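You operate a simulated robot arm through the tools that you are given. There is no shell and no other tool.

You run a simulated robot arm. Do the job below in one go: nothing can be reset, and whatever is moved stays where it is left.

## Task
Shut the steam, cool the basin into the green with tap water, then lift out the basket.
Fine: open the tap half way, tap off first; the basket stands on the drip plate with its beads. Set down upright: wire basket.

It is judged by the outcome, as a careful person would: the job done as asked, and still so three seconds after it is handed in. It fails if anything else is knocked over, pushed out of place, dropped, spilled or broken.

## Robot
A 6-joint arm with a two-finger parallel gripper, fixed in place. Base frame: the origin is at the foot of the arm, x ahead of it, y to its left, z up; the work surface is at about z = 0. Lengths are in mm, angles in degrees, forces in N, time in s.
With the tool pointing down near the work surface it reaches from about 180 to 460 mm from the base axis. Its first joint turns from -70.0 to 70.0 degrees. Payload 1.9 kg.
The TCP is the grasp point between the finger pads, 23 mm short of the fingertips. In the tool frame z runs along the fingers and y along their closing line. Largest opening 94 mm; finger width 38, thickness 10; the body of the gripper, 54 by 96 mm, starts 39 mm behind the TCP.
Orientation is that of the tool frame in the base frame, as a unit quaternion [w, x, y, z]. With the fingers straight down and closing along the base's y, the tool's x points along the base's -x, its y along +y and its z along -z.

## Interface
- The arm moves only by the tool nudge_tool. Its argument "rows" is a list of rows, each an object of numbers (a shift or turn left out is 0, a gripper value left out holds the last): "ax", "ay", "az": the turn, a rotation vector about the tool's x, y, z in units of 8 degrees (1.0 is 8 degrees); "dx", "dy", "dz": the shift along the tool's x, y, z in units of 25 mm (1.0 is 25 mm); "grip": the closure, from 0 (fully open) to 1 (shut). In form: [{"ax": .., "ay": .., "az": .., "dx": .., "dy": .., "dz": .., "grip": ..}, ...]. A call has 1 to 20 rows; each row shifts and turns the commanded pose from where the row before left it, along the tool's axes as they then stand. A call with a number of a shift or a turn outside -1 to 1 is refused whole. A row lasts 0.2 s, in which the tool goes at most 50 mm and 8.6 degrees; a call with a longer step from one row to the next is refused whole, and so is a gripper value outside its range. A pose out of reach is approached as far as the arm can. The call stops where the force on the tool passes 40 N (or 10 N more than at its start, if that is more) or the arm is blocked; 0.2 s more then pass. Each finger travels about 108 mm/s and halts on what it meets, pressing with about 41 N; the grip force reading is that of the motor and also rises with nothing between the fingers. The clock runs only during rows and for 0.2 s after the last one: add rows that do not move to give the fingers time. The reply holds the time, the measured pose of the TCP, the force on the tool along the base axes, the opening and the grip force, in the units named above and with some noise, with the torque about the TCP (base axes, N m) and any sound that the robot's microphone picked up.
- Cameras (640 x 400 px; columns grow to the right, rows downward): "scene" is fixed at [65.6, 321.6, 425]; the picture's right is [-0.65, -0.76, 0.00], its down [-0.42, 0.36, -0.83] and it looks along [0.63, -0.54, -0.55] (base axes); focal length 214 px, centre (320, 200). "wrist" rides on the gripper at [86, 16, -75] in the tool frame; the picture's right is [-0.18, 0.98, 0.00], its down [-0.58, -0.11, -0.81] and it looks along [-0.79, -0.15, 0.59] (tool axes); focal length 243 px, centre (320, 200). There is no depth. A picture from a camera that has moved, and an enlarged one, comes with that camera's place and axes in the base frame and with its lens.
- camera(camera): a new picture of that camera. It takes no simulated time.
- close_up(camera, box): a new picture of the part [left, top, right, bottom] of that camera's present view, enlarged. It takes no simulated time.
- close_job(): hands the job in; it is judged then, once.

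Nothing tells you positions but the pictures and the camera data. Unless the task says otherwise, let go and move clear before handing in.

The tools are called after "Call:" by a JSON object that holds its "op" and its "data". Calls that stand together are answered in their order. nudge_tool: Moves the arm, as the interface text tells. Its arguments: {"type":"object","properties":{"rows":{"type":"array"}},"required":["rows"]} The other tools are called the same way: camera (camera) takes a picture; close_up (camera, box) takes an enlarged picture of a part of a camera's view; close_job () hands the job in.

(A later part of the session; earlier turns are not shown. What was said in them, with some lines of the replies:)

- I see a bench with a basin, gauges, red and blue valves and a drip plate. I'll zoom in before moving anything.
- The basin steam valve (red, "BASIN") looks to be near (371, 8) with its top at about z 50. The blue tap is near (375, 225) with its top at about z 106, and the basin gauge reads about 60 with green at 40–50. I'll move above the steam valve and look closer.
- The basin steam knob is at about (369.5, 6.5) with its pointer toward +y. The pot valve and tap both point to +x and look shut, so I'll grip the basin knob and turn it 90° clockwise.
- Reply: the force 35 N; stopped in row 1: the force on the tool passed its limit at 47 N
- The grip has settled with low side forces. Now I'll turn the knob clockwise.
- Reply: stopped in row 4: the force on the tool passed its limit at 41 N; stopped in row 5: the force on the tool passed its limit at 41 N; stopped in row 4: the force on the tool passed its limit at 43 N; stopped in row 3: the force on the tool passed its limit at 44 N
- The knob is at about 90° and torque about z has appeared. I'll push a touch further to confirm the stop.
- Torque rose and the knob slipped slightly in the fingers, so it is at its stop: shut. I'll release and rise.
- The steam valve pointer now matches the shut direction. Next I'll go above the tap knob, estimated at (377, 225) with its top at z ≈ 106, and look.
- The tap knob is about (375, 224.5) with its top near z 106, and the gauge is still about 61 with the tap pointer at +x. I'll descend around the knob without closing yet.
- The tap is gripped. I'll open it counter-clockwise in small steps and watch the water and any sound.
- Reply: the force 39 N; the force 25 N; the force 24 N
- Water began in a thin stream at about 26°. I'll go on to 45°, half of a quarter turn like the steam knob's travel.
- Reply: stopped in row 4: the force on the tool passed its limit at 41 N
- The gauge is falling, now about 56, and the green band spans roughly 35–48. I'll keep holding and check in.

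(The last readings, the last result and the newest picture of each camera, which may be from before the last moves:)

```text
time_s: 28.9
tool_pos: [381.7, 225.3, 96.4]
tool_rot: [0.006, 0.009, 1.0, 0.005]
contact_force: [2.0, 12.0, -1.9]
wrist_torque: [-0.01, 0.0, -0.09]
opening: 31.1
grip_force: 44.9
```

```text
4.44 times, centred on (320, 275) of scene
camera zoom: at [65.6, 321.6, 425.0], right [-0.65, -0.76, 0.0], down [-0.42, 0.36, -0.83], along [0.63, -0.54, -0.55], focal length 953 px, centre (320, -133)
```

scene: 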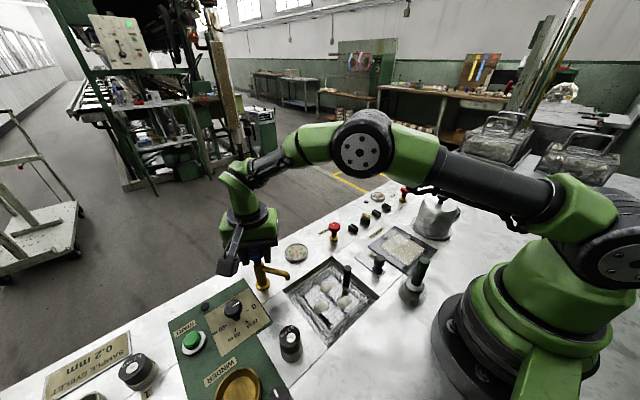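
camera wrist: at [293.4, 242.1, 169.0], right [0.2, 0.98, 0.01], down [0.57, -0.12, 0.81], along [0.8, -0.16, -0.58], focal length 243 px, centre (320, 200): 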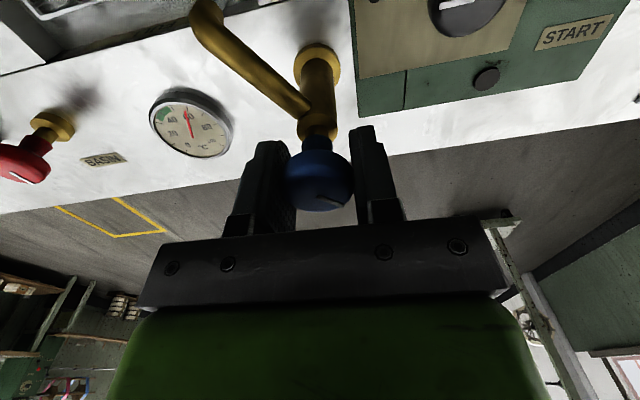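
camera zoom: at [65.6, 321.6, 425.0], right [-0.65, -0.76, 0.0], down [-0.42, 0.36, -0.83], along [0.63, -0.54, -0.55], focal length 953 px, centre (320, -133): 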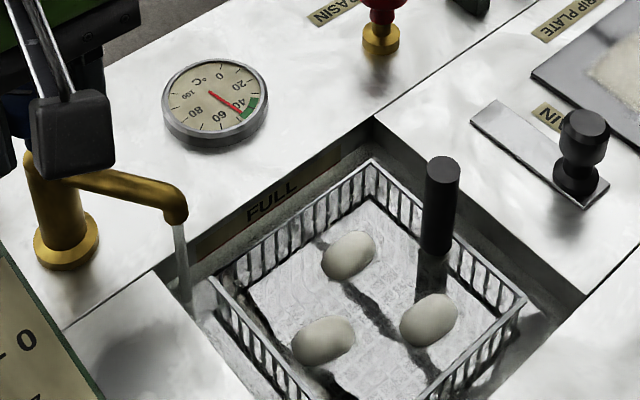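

The needle is at about 46, just inside the green, and still falling. I'll start shutting the tap clockwise.

Call:
{"op": "nudge_tool", "data": {"rows": [{"az": 0.8, "dy": 0.01}, {"az": 0.8, "dy": -0.025}, {"az": 0.8, "dy": -0.025}, {"az": 0.8, "dy": -0.025}, {"az": 0.8, "dy": -0.025}, {"az": 0.8, "dy": -0.025}, {"az": 0.8, "dy": -0.025}, {}]}}

Call:
{"op": "close_up", "data": {"camera": "scene", "box": [275, 235, 325, 270]}}

Call:
{"op": "close_up", "data": {"camera": "scene", "box": [210, 220, 330, 320]}}

Call:
{"op": "close_up", "data": {"camera": "wrist", "box": [200, 100, 440, 250]}}

```text
time_s: 30.1
tool_pos: [379.9, 222.5, 96.5]
tool_rot: [0.005, 0.26, 0.965, 0.004]
contact_force: [-4.8, -1.9, 4.4]
wrist_torque: [-0.1, -0.36, 0.0]
opening: 31.3
grip_force: 45.2
stopped in row 5: the force on the tool passed its limit at 41 N (the readings are from after the stop); the commanded pose is now the measured one
```

```text
11.43 times, centred on (300, 252) of scene
camera zoom: at [65.6, 321.6, 425.0], right [-0.65, -0.76, 0.0], down [-0.42, 0.36, -0.83], along [0.63, -0.54, -0.55], focal length 2451 px, centre (549, -400)
```

zoom: 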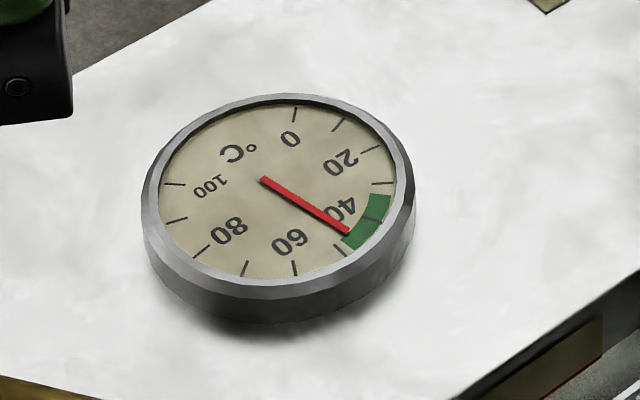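

```text
4.00 times, centred on (270, 270) of scene
camera zoom: at [65.6, 321.6, 425.0], right [-0.65, -0.76, 0.0], down [-0.42, 0.36, -0.83], along [0.63, -0.54, -0.55], focal length 858 px, centre (520, -80)
```

zoom: 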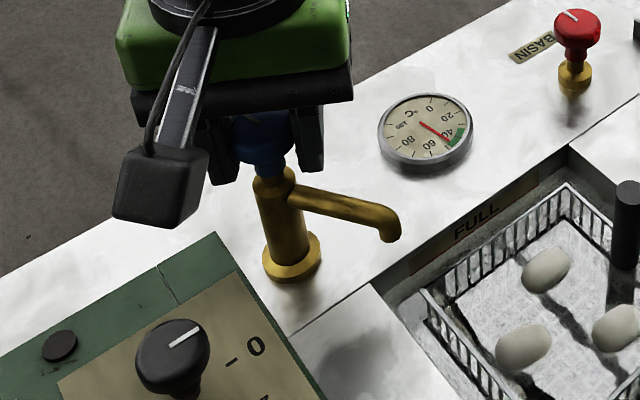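

```text
2.67 times, centred on (320, 175) of wrist
camera zoom: at [312.4, 279.1, 169.5], right [0.65, 0.76, 0.01], down [0.44, -0.39, 0.81], along [0.62, -0.52, -0.59], focal length 647 px, centre (320, 267)
```

zoom: 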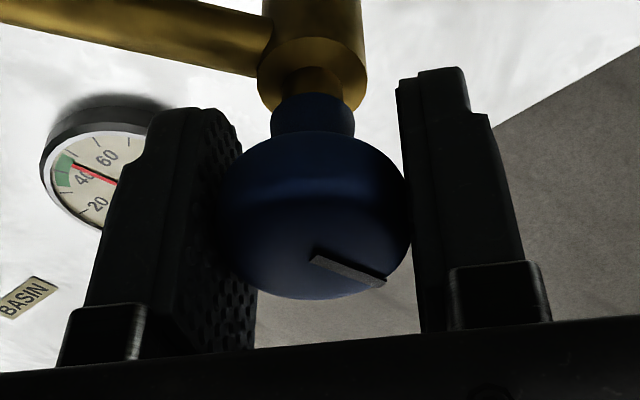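

The water has stopped and the needle is inside the green at about 45.5. I'll finish turning the tap to its shut stop.

Call:
{"op": "nudge_tool", "data": {"rows": [{"az": 0.7, "dy": -0.02}, {"az": 0.7, "dy": -0.02}, {"az": 0.5, "dy": -0.02}, {}]}}

Call:
{"op": "close_up", "data": {"camera": "wrist", "box": [200, 100, 440, 250]}}

Call:
{"op": "close_up", "data": {"camera": "scene", "box": [275, 235, 325, 270]}}

```text
time_s: 31.1
tool_pos: [379.3, 220.6, 96.1]
tool_rot: [0.003, 0.388, 0.922, 0.004]
contact_force: [-6.2, -2.4, 3.7]
wrist_torque: [-0.13, -0.26, 0.22]
opening: 31.2
grip_force: 45.0
stopped in row 4: the force on the tool passed its limit at 42 N (the readings are from after the stop); the commanded pose is now the measured one
```

```text
2.67 times, centred on (320, 175) of wrist
camera zoom: at [329.4, 293.5, 169.8], right [0.83, 0.56, 0.01], down [0.32, -0.49, 0.81], along [0.45, -0.67, -0.59], focal length 647 px, centre (320, 267)
```

zoom: 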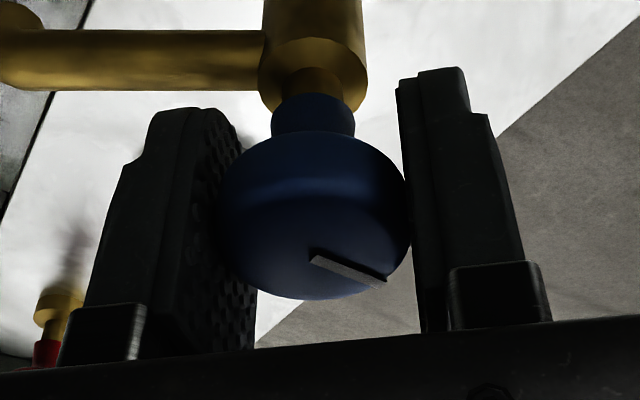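

```text
11.43 times, centred on (300, 252) of scene
camera zoom: at [65.6, 321.6, 425.0], right [-0.65, -0.76, 0.0], down [-0.42, 0.36, -0.83], along [0.63, -0.54, -0.55], focal length 2451 px, centre (549, -400)
```

zoom: 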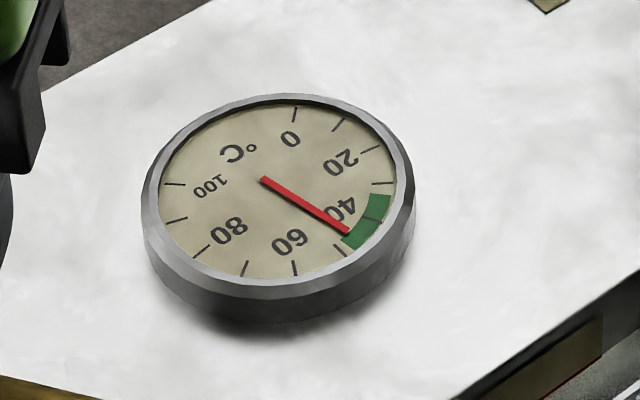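

The tap is back at its shut stop. I'll release, rise clear and check both pointers and the gauge.

Call:
{"op": "nudge_tool", "data": {"rows": [{"grip": 0.28}, {}, {}, {"dz": -0.8}, {"dz": -0.9}, {"dz": -0.9}, {"dz": -0.9}, {"dz": -0.9}, {}]}}

Call:
{"op": "camera", "data": {"camera": "wrist"}}

Call:
{"op": "close_up", "data": {"camera": "scene", "box": [230, 210, 390, 310]}}

Call:
{"op": "close_up", "data": {"camera": "scene", "box": [280, 250, 390, 350]}}

```text
time_s: 33.1
tool_pos: [377.0, 219.6, 205.2]
tool_rot: [0.003, 0.387, 0.922, 0.003]
contact_force: [0.9, 0.3, 0.0]
wrist_torque: [-0.02, -0.03, -0.01]
opening: 67.7
grip_force: 0.0
```

```text
taken
camera wrist: at [328.1, 292.7, 278.5], right [0.83, 0.56, 0.01], down [0.32, -0.5, 0.81], along [0.45, -0.67, -0.59], focal length 243 px, centre (320, 200)
```

wrist: 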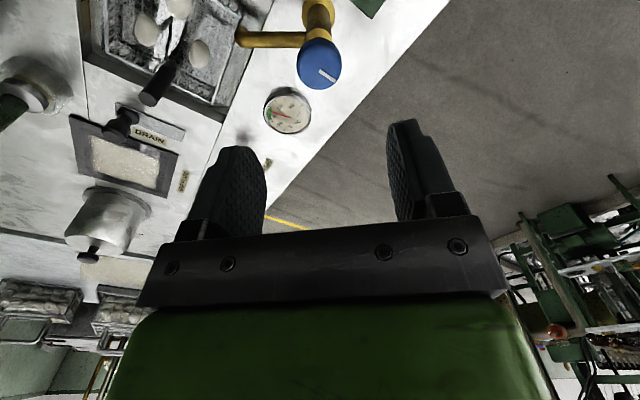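

```text
4.00 times, centred on (310, 260) of scene
camera zoom: at [65.6, 321.6, 425.0], right [-0.65, -0.76, 0.0], down [-0.42, 0.36, -0.83], along [0.63, -0.54, -0.55], focal length 858 px, centre (360, -40)
```

zoom: 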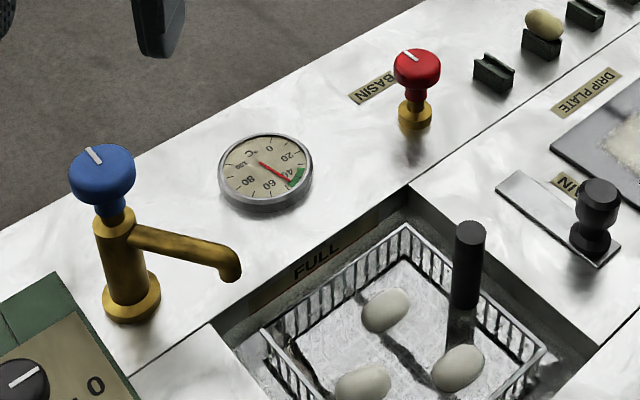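

```text
4.00 times, centred on (335, 300) of scene
camera zoom: at [65.6, 321.6, 425.0], right [-0.65, -0.76, 0.0], down [-0.42, 0.36, -0.83], along [0.63, -0.54, -0.55], focal length 858 px, centre (260, -200)
```

zoom: 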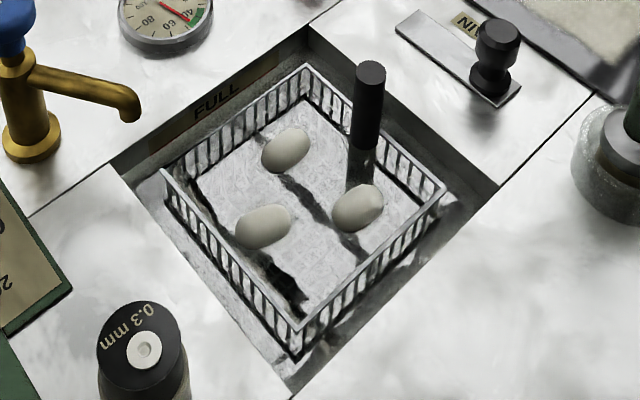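

Both valves point to shut, the stream is off and the gauge is in the green. Now I'll move above the basket's black handle, roughly (265, 64), with the fingers closing along y and look closely.

Call:
{"op": "nudge_tool", "data": {"rows": [{"az": -0.95}, {"az": -0.95}, {"az": -0.95}, {"az": -0.95}, {"az": -0.95}, {"az": -0.95}, {"dx": 0.64, "dy": -0.89, "dz": 0.43}, {"dx": 0.64, "dy": -0.89, "dz": 0.43}, {"dx": 0.64, "dy": -0.89, "dz": 0.43}, {"dx": 0.64, "dy": -0.89, "dz": 0.43}, {"dx": 0.64, "dy": -0.89, "dz": 0.43}, {"dx": 0.64, "dy": -0.89, "dz": 0.43}, {"dx": 0.64, "dy": -0.89, "dz": 0.43}, {}]}}

Call:
{"op": "camera", "data": {"camera": "wrist"}}

Call:
{"op": "camera", "data": {"camera": "scene"}}

Call:
{"op": "close_up", "data": {"camera": "wrist", "box": [200, 0, 520, 160]}}

```text
time_s: 36.1
tool_pos: [267.3, 65.0, 127.8]
tool_rot: [0.005, 0.0, 1.0, 0.003]
contact_force: [0.1, -1.5, 0.3]
wrist_torque: [0.0, 0.01, -0.01]
opening: 68.0
grip_force: 0.0
```

```text
taken
camera wrist: at [180.4, 80.2, 202.0], right [0.18, 0.98, 0.01], down [0.57, -0.11, 0.81], along [0.8, -0.15, -0.59], focal length 243 px, centre (320, 200)
```

wrist: 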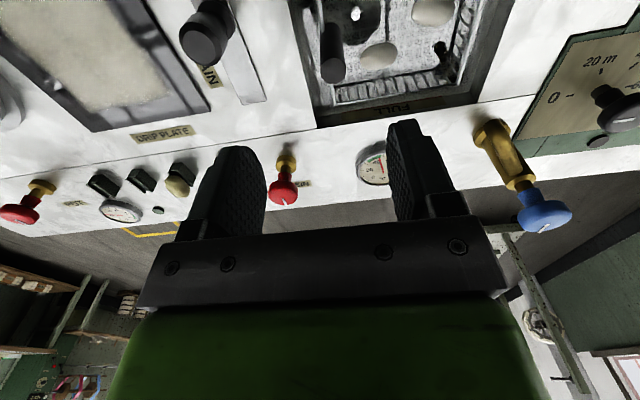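

```text
taken
```

scene: 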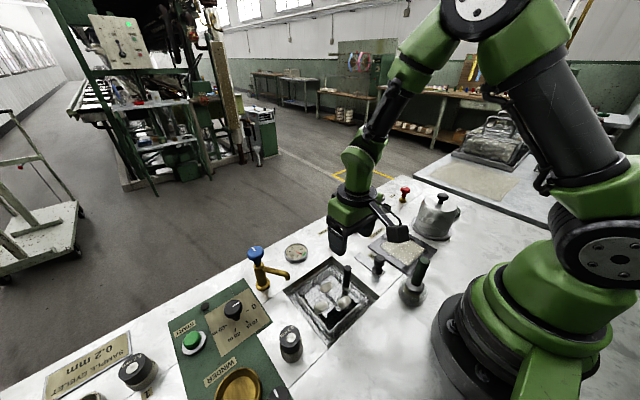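

```text
2.00 times, centred on (360, 80) of wrist
camera zoom: at [180.4, 80.2, 202.0], right [0.18, 0.98, 0.01], down [0.57, -0.11, 0.81], along [0.8, -0.15, -0.59], focal length 485 px, centre (240, 440)
```

zoom: 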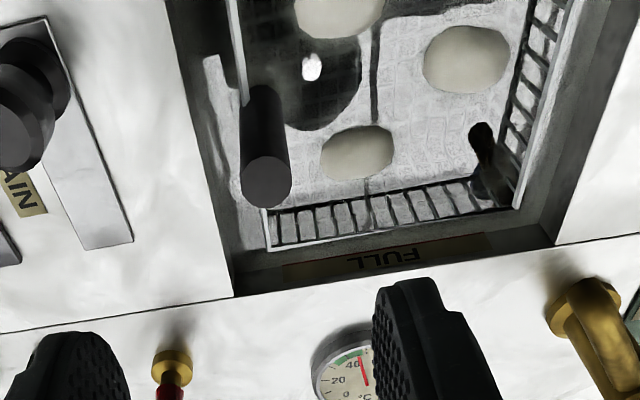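

The handle top triangulates to about (260, 74, 43). It stands mid-way along the −y wall of a 110 mm basket with its rim at z ≈ −8. I'll come down over it with a narrower opening and check alignment above it first.

Call:
{"op": "nudge_tool", "data": {"rows": [{"dx": 0.15, "dy": 0.19, "dz": 0.5, "grip": 0.5}, {"dx": 0.14, "dy": 0.19, "dz": 0.5}, {"dz": 0.5}, {"dz": 0.4}, {}]}}

Call:
{"op": "close_up", "data": {"camera": "wrist", "box": [200, 80, 440, 230]}}

Call:
{"op": "close_up", "data": {"camera": "scene", "box": [290, 220, 410, 330]}}

```text
time_s: 37.3
tool_pos: [261.3, 73.6, 80.7]
tool_rot: [0.004, 0.0, 1.0, 0.001]
contact_force: [0.6, 0.1, 0.4]
wrist_torque: [-0.05, -0.01, 0.01]
opening: 47.0
grip_force: 0.1
```

```text
2.67 times, centred on (320, 155) of wrist
camera zoom: at [173.6, 90.5, 154.6], right [0.18, 0.98, 0.01], down [0.57, -0.11, 0.81], along [0.8, -0.15, -0.59], focal length 647 px, centre (320, 320)
```

zoom: 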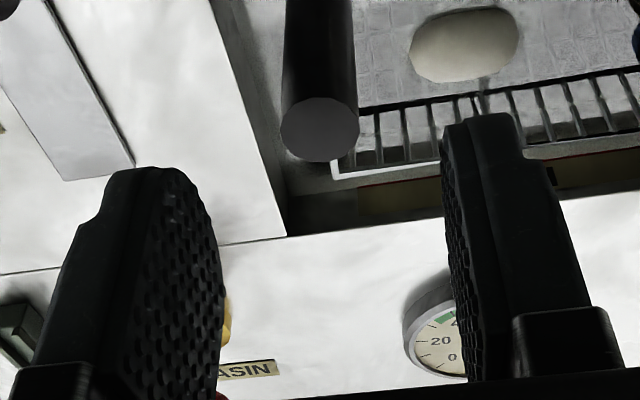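

```text
3.64 times, centred on (350, 275) of scene
camera zoom: at [65.6, 321.6, 425.0], right [-0.65, -0.76, 0.0], down [-0.42, 0.36, -0.83], along [0.63, -0.54, -0.55], focal length 780 px, centre (211, -73)
```

zoom: 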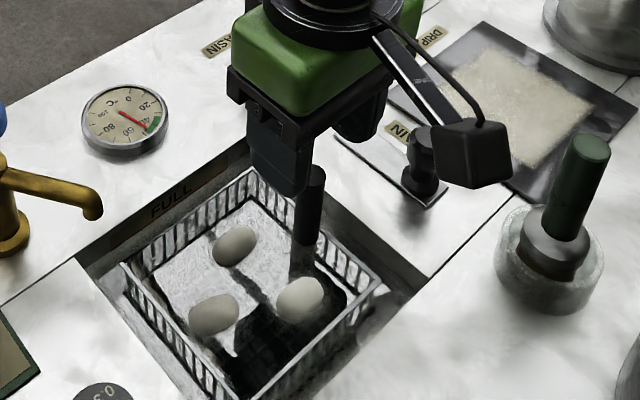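

The handle (about 16 mm thick) is between the fingers. I'll lower to z ≈ 30 and grip.

Call:
{"op": "nudge_tool", "data": {"rows": [{"dy": 0.04, "dz": 0.5}, {"dz": 0.5}, {"dz": 0.5}, {"dz": 0.5}, {}, {"grip": 0.95}, {}, {}]}}

Call:
{"op": "close_up", "data": {"camera": "wrist", "box": [200, 80, 440, 230]}}

Call:
{"op": "close_up", "data": {"camera": "scene", "box": [290, 220, 410, 330]}}

```text
time_s: 39.1
tool_pos: [261.8, 76.3, 30.8]
tool_rot: [0.003, 0.0, 1.0, 0.003]
contact_force: [-0.3, 0.0, -0.3]
wrist_torque: [-0.03, -0.01, 0.0]
opening: 16.1
grip_force: 41.0
```

```text
2.67 times, centred on (320, 155) of wrist
camera zoom: at [174.1, 92.6, 104.3], right [0.18, 0.98, 0.01], down [0.58, -0.11, 0.81], along [0.8, -0.15, -0.59], focal length 647 px, centre (320, 320)
```

zoom: 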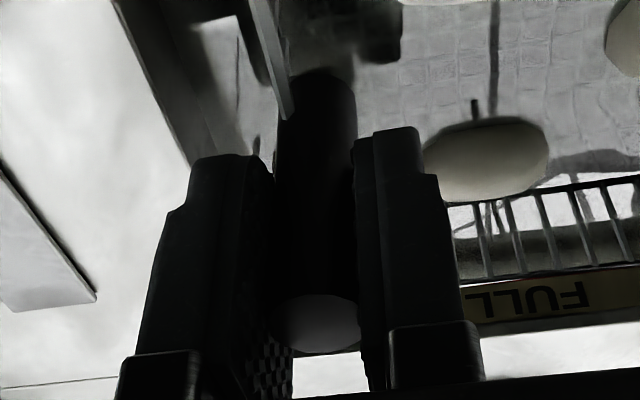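

```text
3.64 times, centred on (350, 275) of scene
camera zoom: at [65.6, 321.6, 425.0], right [-0.65, -0.76, 0.0], down [-0.42, 0.36, -0.83], along [0.63, -0.54, -0.55], focal length 780 px, centre (211, -73)
```

zoom: 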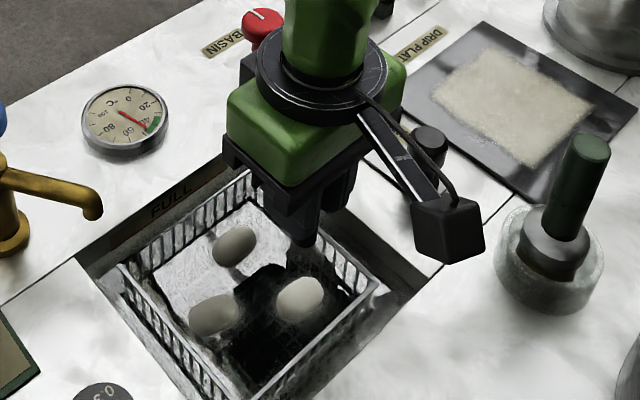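

The handle is gripped at 16.1 mm opening with no side load. I'll lift slowly and check the basket stays level.

Call:
{"op": "nudge_tool", "data": {"rows": [{"dz": -0.1}, {"dz": -0.2}, {"dz": -0.25}, {"dz": -0.25}, {"dz": -0.2}, {}]}}

Call:
{"op": "close_up", "data": {"camera": "scene", "box": [290, 220, 410, 330]}}

Call:
{"op": "camera", "data": {"camera": "wrist"}}

```text
time_s: 40.5
tool_pos: [262.0, 76.4, 55.3]
tool_rot: [0.004, 0.0, 1.0, 0.003]
contact_force: [0.1, 1.1, -1.4]
wrist_torque: [-0.03, 0.02, 0.01]
opening: 16.5
grip_force: 41.3
```

```text
3.64 times, centred on (350, 275) of scene
camera zoom: at [65.6, 321.6, 425.0], right [-0.65, -0.76, 0.0], down [-0.42, 0.36, -0.83], along [0.63, -0.54, -0.55], focal length 780 px, centre (211, -73)
```

zoom: 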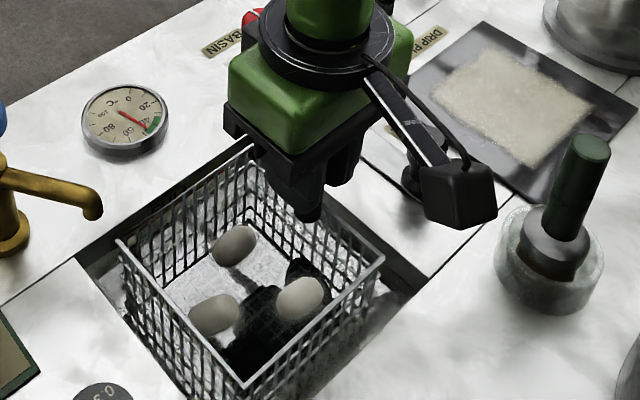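

```text
taken
camera wrist: at [173.5, 92.5, 129.3], right [0.18, 0.98, 0.01], down [0.58, -0.11, 0.81], along [0.8, -0.15, -0.59], focal length 243 px, centre (320, 200)
```

wrist: 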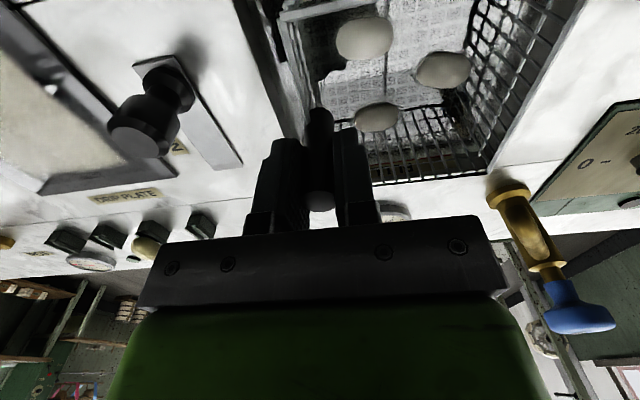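

The basket is rising level with the beads inside, and its walls are deeper than I assumed. I'll continue up slowly.

Call:
{"op": "nudge_tool", "data": {"rows": [{"dz": -0.25}, {"dz": -0.3}, {"dz": -0.3}, {"dz": -0.3}, {"dz": -0.3}, {"dz": -0.3}, {"dz": -0.3}, {"dz": -0.25}, {}]}}

Call:
{"op": "close_up", "data": {"camera": "scene", "box": [270, 180, 430, 340]}}

Call:
{"op": "camera", "data": {"camera": "wrist"}}

```text
time_s: 42.5
tool_pos: [260.0, 75.9, 112.8]
tool_rot: [0.004, 0.0, 1.0, 0.003]
contact_force: [0.2, -0.4, -0.5]
wrist_torque: [-0.02, -0.02, 0.01]
opening: 16.3
grip_force: 41.0
```

```text
2.50 times, centred on (350, 260) of scene
camera zoom: at [65.6, 321.6, 425.0], right [-0.65, -0.76, 0.0], down [-0.42, 0.36, -0.83], along [0.63, -0.54, -0.55], focal length 536 px, centre (245, 50)
```

zoom: 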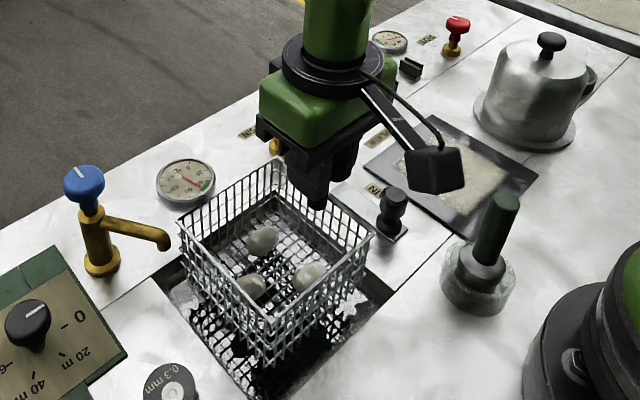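

```text
taken
camera wrist: at [172.8, 91.8, 186.9], right [0.18, 0.98, 0.01], down [0.58, -0.11, 0.81], along [0.8, -0.15, -0.59], focal length 243 px, centre (320, 200)
```

wrist: 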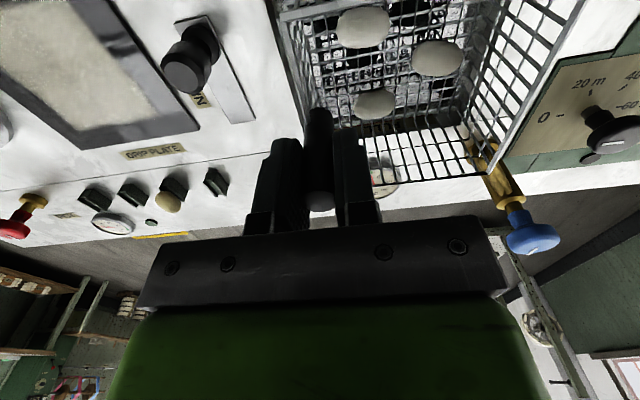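

The basket is clear of the water with three beads in it. Its bottom is about 107 mm below the TCP. I'll lift to z ≈ 205 and carry it toward the drip plate.

Call:
{"op": "nudge_tool", "data": {"rows": [{"dz": -0.25}, {"dz": -0.4}, {"dz": -0.4}, {"dz": -0.4}, {"dz": -0.4}, {"dz": -0.4}, {"dz": -0.4}, {"dz": -0.4}, {"dz": -0.4}, {"dz": -0.25}, {}, {}]}}

Call:
{"op": "nudge_tool", "data": {"rows": [{"dy": -0.2}, {"dy": -0.35}, {"dy": -0.45}, {"dy": -0.45}, {"dy": -0.45}, {"dy": -0.45}, {"dy": -0.45, "dx": -0.07}, {"dy": -0.45, "dx": -0.07}, {"dy": -0.45, "dx": -0.07}, {"dy": -0.45, "dx": -0.07}, {"dy": -0.45, "dx": -0.07}, {"dy": -0.45, "dx": -0.07}, {"dy": -0.45, "dx": -0.07}, {"dy": -0.45, "dx": -0.07}, {"dy": -0.45, "dx": -0.07}, {"dy": -0.45, "dx": -0.07}, {"dy": -0.35}, {"dy": -0.2}, {}, {}]}}

Call:
{"op": "camera", "data": {"camera": "scene"}}

Call:
{"op": "camera", "data": {"camera": "wrist"}}

Call:
{"op": "close_up", "data": {"camera": "scene", "box": [320, 140, 480, 300]}}

```text
time_s: 45.1
tool_pos: [261.0, 75.5, 204.7]
tool_rot: [0.004, 0.0, 1.0, 0.002]
contact_force: [0.2, 0.4, -1.3]
wrist_torque: [-0.05, 0.01, -0.02]
opening: 16.1
grip_force: 41.2
```

```text
time_s: 49.3
tool_pos: [278.7, -109.2, 205.4]
tool_rot: [0.004, 0.0, 1.0, 0.003]
contact_force: [0.0, 0.3, -0.5]
wrist_torque: [-0.05, 0.03, 0.0]
opening: 16.5
grip_force: 41.1
```

```text
taken
```

scene: 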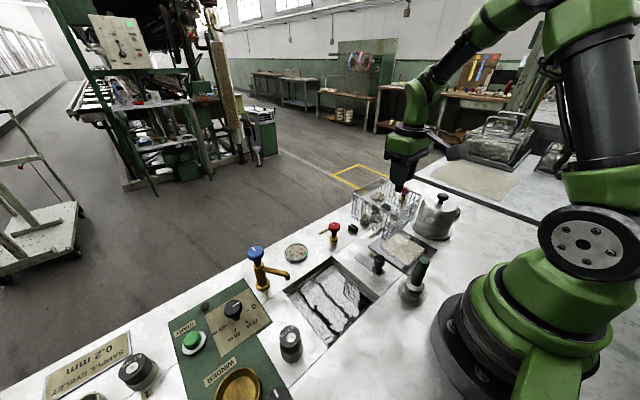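

```text
taken
camera wrist: at [191.6, -92.8, 278.8], right [0.18, 0.98, 0.01], down [0.58, -0.11, 0.81], along [0.8, -0.15, -0.59], focal length 243 px, centre (320, 200)
```

wrist: 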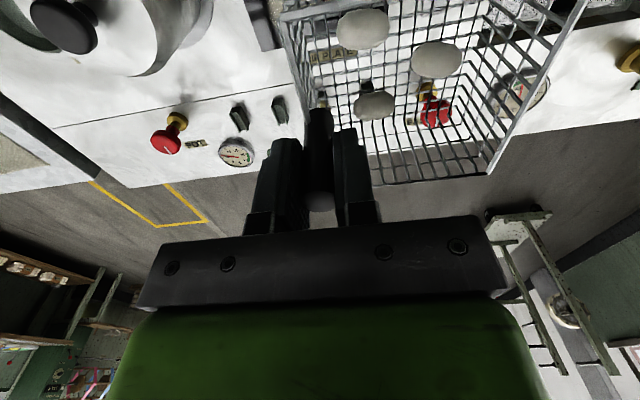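

```text
2.50 times, centred on (400, 220) of scene
camera zoom: at [65.6, 321.6, 425.0], right [-0.65, -0.76, 0.0], down [-0.42, 0.36, -0.83], along [0.63, -0.54, -0.55], focal length 536 px, centre (120, 150)
```

zoom: 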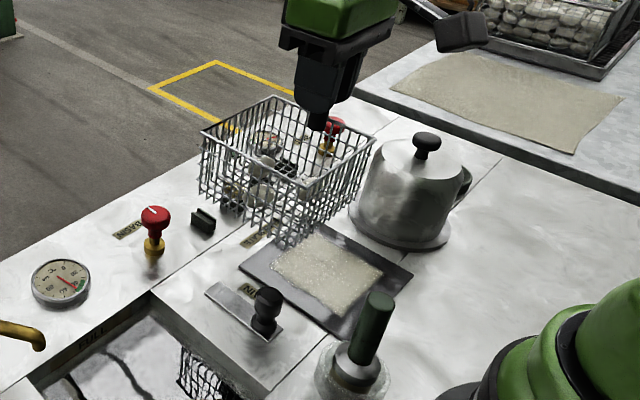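

The basket hangs level with its beads over the drip-plate area. Since it's deep, the gripper will stay above the pot, so no rotation is needed. I'll centre it over the plate, at about (229, −107).

Call:
{"op": "nudge_tool", "data": {"rows": [{"dx": 0.12, "dy": -0.12}, {"dx": 0.25, "dy": -0.22}, {"dx": 0.3, "dy": -0.27}, {"dx": 0.3, "dy": -0.27}, {"dx": 0.3, "dy": -0.27}, {"dx": 0.3, "dy": -0.27}, {"dx": 0.25, "dy": -0.25}, {"dx": 0.15, "dy": -0.15, "dz": 0.2}, {"dz": 0.4}, {"dz": 0.4}, {"dz": 0.4}, {"dz": 0.4}, {"dz": 0.2}, {}, {}]}}

Call:
{"op": "camera", "data": {"camera": "scene"}}

Call:
{"op": "close_up", "data": {"camera": "scene", "box": [340, 160, 460, 290]}}

Call:
{"op": "camera", "data": {"camera": "wrist"}}

```text
time_s: 52.5
tool_pos: [230.1, -154.9, 154.1]
tool_rot: [0.003, 0.001, 1.0, 0.003]
contact_force: [0.6, -0.9, -2.1]
wrist_torque: [-0.05, 0.0, -0.02]
opening: 16.5
grip_force: 40.6
```

```text
taken
```

scene: 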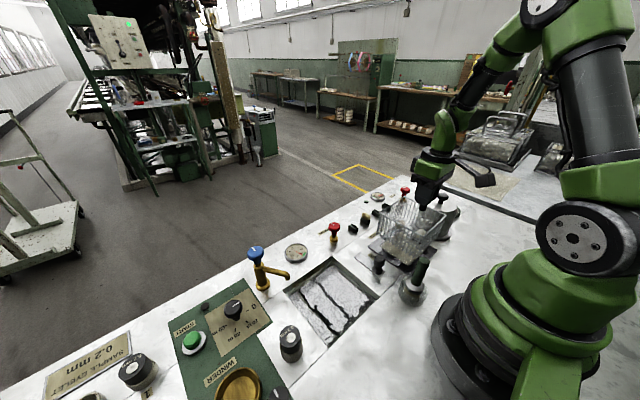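

```text
3.08 times, centred on (400, 225) of scene
camera zoom: at [65.6, 321.6, 425.0], right [-0.65, -0.76, 0.0], down [-0.42, 0.36, -0.83], along [0.63, -0.54, -0.55], focal length 660 px, centre (74, 123)
```

zoom: 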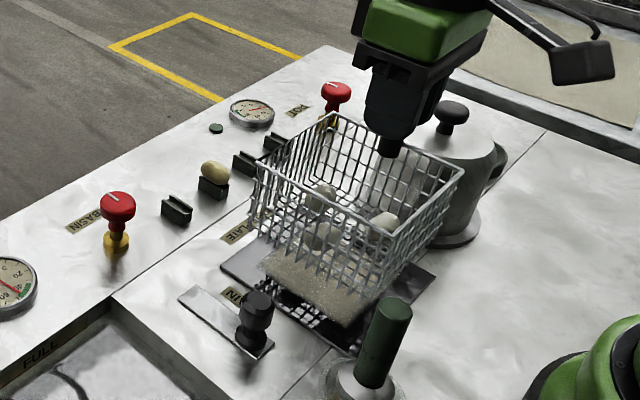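

```text
taken
camera wrist: at [142.4, -138.9, 228.2], right [0.18, 0.98, 0.01], down [0.58, -0.11, 0.81], along [0.8, -0.15, -0.59], focal length 243 px, centre (320, 200)
```

wrist: 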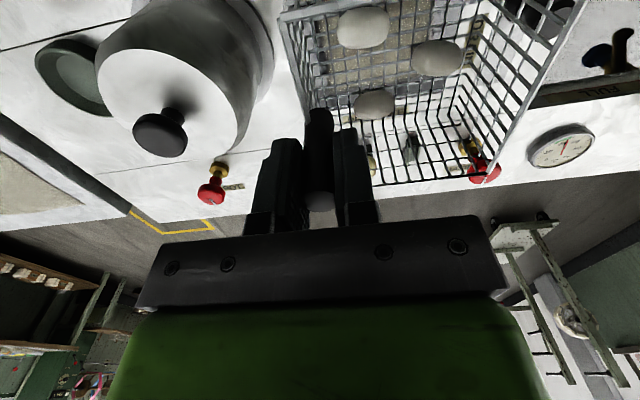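

The basket is well centred over the plate, with about equal margins at both visible corners. I'll lower it gently to near contact.

Call:
{"op": "nudge_tool", "data": {"rows": [{"dz": 0.2}, {"dz": 0.25}, {"dz": 0.25}, {"dz": 0.25}, {"dz": 0.2}, {"dz": 0.15}, {}]}}

Call:
{"op": "close_up", "data": {"camera": "scene", "box": [340, 160, 460, 290]}}

```text
time_s: 54.1
tool_pos: [228.5, -152.6, 123.8]
tool_rot: [0.003, 0.0, 1.0, 0.003]
contact_force: [0.5, 0.0, -0.8]
wrist_torque: [-0.05, 0.0, -0.05]
opening: 16.3
grip_force: 40.4
```

```text
3.08 times, centred on (400, 225) of scene
camera zoom: at [65.6, 321.6, 425.0], right [-0.65, -0.76, 0.0], down [-0.42, 0.36, -0.83], along [0.63, -0.54, -0.55], focal length 660 px, centre (74, 123)
```

zoom: 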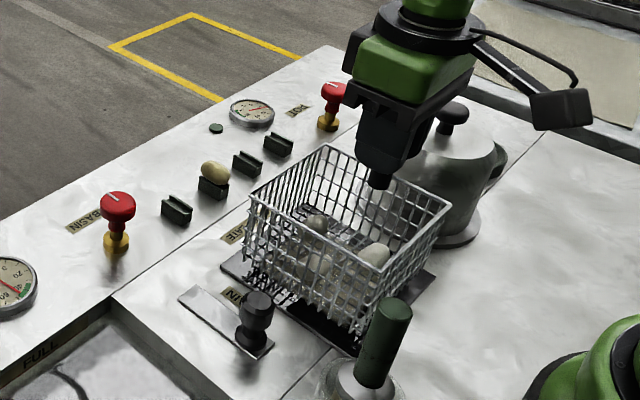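

Call:
{"op": "nudge_tool", "data": {"rows": [{"dz": 0.08}, {"dz": 0.08}, {"dz": 0.08}, {"dz": 0.08}, {}]}}

Call:
{"op": "close_up", "data": {"camera": "scene", "box": [360, 190, 440, 280]}}

```text
time_s: 55.3
tool_pos: [228.5, -154.8, 114.7]
tool_rot: [0.004, 0.0, 1.0, 0.002]
contact_force: [0.2, -0.5, -1.5]
wrist_torque: [-0.03, 0.04, 0.0]
opening: 16.4
grip_force: 41.2
```

```text
4.44 times, centred on (400, 235) of scene
camera zoom: at [65.6, 321.6, 425.0], right [-0.65, -0.76, 0.0], down [-0.42, 0.36, -0.83], along [0.63, -0.54, -0.55], focal length 953 px, centre (-36, 44)
```

zoom: 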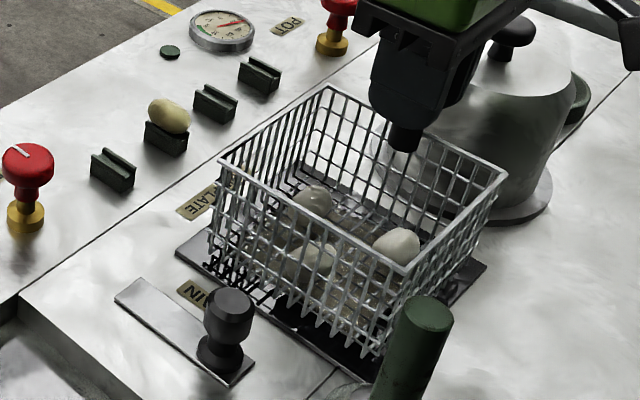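

Call:
{"op": "nudge_tool", "data": {"rows": [{"dz": 0.06}, {"dz": 0.06}, {"dz": 0.06}, {}]}}

Call:
{"op": "nudge_tool", "data": {"rows": [{"dz": 0.05}, {"dz": 0.05}, {}]}}

Call:
{"op": "close_up", "data": {"camera": "scene", "box": [360, 190, 440, 280]}}

```text
time_s: 56.3
tool_pos: [227.8, -155.3, 109.3]
tool_rot: [0.003, 0.0, 1.0, 0.003]
contact_force: [0.1, -0.2, -1.2]
wrist_torque: [-0.05, -0.04, 0.02]
opening: 16.3
grip_force: 40.5
```

```text
time_s: 57.1
tool_pos: [229.5, -155.4, 108.5]
tool_rot: [0.006, 0.0, 1.0, 0.001]
contact_force: [-2.3, 2.0, 32.1]
wrist_torque: [-0.02, -0.05, 0.0]
opening: 16.5
grip_force: 41.5
```

```text
4.44 times, centred on (400, 235) of scene
camera zoom: at [65.5, 321.7, 424.9], right [-0.65, -0.76, 0.0], down [-0.42, 0.36, -0.83], along [0.63, -0.54, -0.55], focal length 953 px, centre (-36, 44)
```

zoom: 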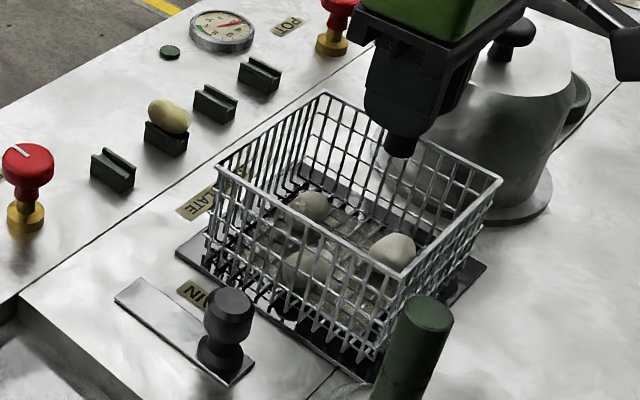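

It has touched down on the plate (32 N). I'll ease off the pressure, open modestly so the outer finger stays clear of the pot, and rise straight up.

Call:
{"op": "nudge_tool", "data": {"rows": [{"dz": -0.05}, {"dz": -0.02}, {}]}}

```text
time_s: 57.9
tool_pos: [227.9, -155.2, 108.8]
tool_rot: [0.004, 0.0, 1.0, 0.002]
contact_force: [1.0, -1.3, 3.6]
wrist_torque: [-0.23, -0.42, -0.06]
opening: 16.4
grip_force: 41.2
```

Call:
{"op": "nudge_tool", "data": {"rows": [{"grip": 0.8}, {"grip": 0.7}, {"grip": 0.6}, {}, {}, {}]}}

Call:
{"op": "close_up", "data": {"camera": "scene", "box": [340, 160, 460, 290]}}

Call:
{"op": "camera", "data": {"camera": "wrist"}}

```text
time_s: 59.3
tool_pos: [227.7, -153.5, 109.6]
tool_rot: [0.004, 0.001, 1.0, 0.004]
contact_force: [0.4, 0.2, 0.1]
wrist_torque: [0.02, 0.02, 0.02]
opening: 37.6
grip_force: 0.0
```

```text
3.08 times, centred on (400, 225) of scene
camera zoom: at [65.6, 321.6, 425.0], right [-0.65, -0.76, 0.0], down [-0.42, 0.36, -0.83], along [0.63, -0.54, -0.55], focal length 660 px, centre (74, 123)
```

zoom: 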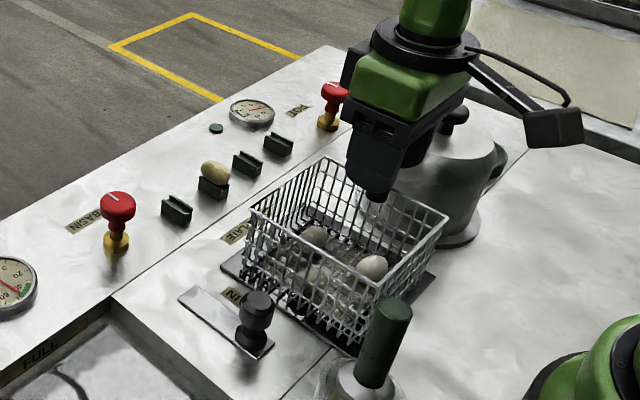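

```text
taken
camera wrist: at [140.7, -138.5, 182.6], right [0.18, 0.98, 0.01], down [0.58, -0.11, 0.81], along [0.8, -0.15, -0.59], focal length 243 px, centre (320, 200)
```

wrist: 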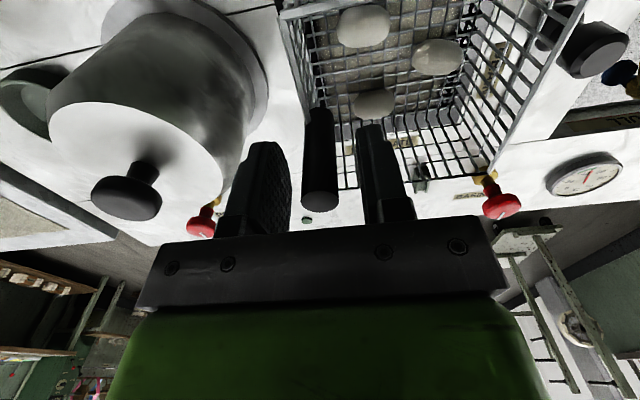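

The basket is free of the fingers and standing. I'll rise straight up and clear, then make a final check.

Call:
{"op": "nudge_tool", "data": {"rows": [{"dz": -0.3}, {"dz": -0.5}, {"dz": -0.6}, {"dz": -0.8}, {"dz": -0.8}, {"dz": -0.8}, {"dz": -0.8}, {"dz": -0.8}, {"dx": -0.5, "dy": 0.8, "dz": -0.2}, {"dx": -0.5, "dy": 0.8}, {"dx": -0.5, "dy": 0.8}, {"dx": -0.3, "dy": 0.8}, {"dy": 0.8}, {}]}}

Call:
{"op": "camera", "data": {"camera": "scene"}}

Call:
{"op": "close_up", "data": {"camera": "scene", "box": [340, 170, 460, 290]}}

Call:
{"op": "close_up", "data": {"camera": "scene", "box": [230, 210, 390, 310]}}

Call:
{"op": "close_up", "data": {"camera": "scene", "box": [275, 235, 325, 270]}}

```text
time_s: 62.3
tool_pos: [271.8, -55.9, 249.2]
tool_rot: [0.004, -0.001, 1.0, 0.003]
contact_force: [-0.6, -0.3, 0.4]
wrist_torque: [-0.02, 0.0, -0.01]
opening: 37.5
grip_force: 0.0
```

```text
taken
```

scene: 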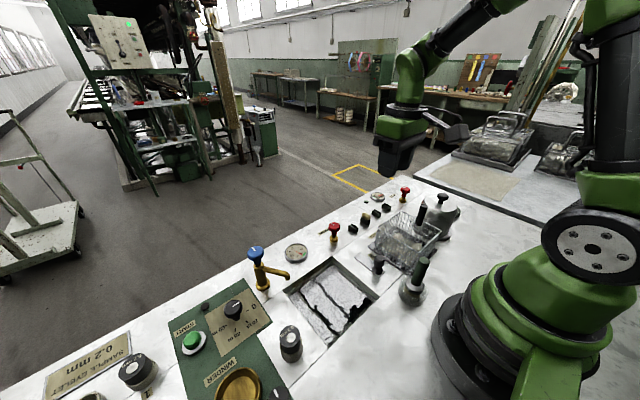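

```text
3.33 times, centred on (400, 230) of scene
camera zoom: at [65.6, 321.6, 425.0], right [-0.65, -0.76, 0.0], down [-0.42, 0.36, -0.83], along [0.63, -0.54, -0.55], focal length 715 px, centre (53, 100)
```

zoom: 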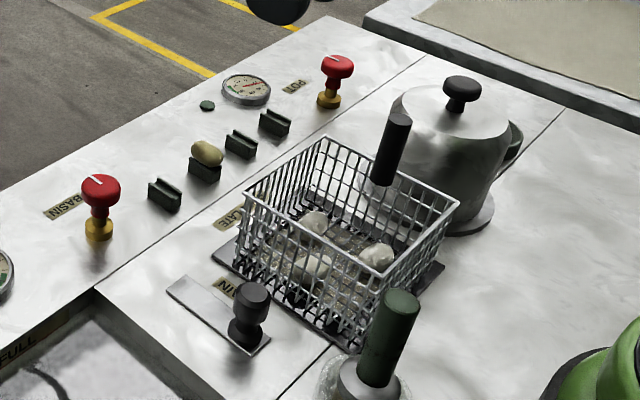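

```text
4.00 times, centred on (310, 260) of scene
camera zoom: at [65.6, 321.6, 425.0], right [-0.65, -0.76, 0.0], down [-0.42, 0.36, -0.83], along [0.63, -0.54, -0.55], focal length 858 px, centre (360, -40)
```

zoom: 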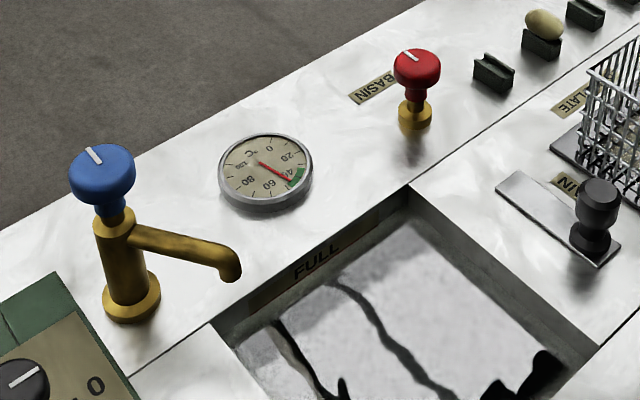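

```text
11.43 times, centred on (300, 252) of scene
camera zoom: at [65.6, 321.6, 425.0], right [-0.65, -0.76, 0.0], down [-0.42, 0.36, -0.83], along [0.63, -0.54, -0.55], focal length 2451 px, centre (549, -400)
```

zoom: 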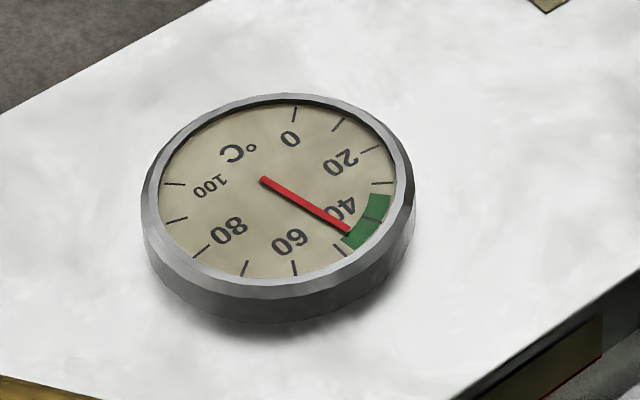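

The basket stands upright on the drip plate with its three beads. Both the steam and tap pointers are at shut, the gauge is steady in the green at about 45, and the arm is clear, so I'm handing in.

Call:
{"op": "close_job", "data": {}}

```text
The job is handed in.
```

The job is handed in. The basin steam is shut, and the gauge held steady in the green at about 45 °C. The wire basket is standing upright on the drip plate with its three beads.

- **Steam:** I turned the red "BASIN" knob 90° clockwise until it met its stop. I left the pot's valve alone.
- **Tap:** I opened the blue tap 45° and shut it again before lifting the basket. There is no scale on the tap, so I took half way as half of the quarter turn the steam knob needed.
- **Temperature:** The water came down from about 61. It sits in the upper part of the green band, which runs roughly 35–48.
- **Basket:** I lifted it level by its handle and set it down near the middle of the plate. It landed a little firmly, pressing with about 32 N, and I eased that off before letting go.

In the last pictures nothing else looked moved or spilled. The arm was clear of everything when I handed in.
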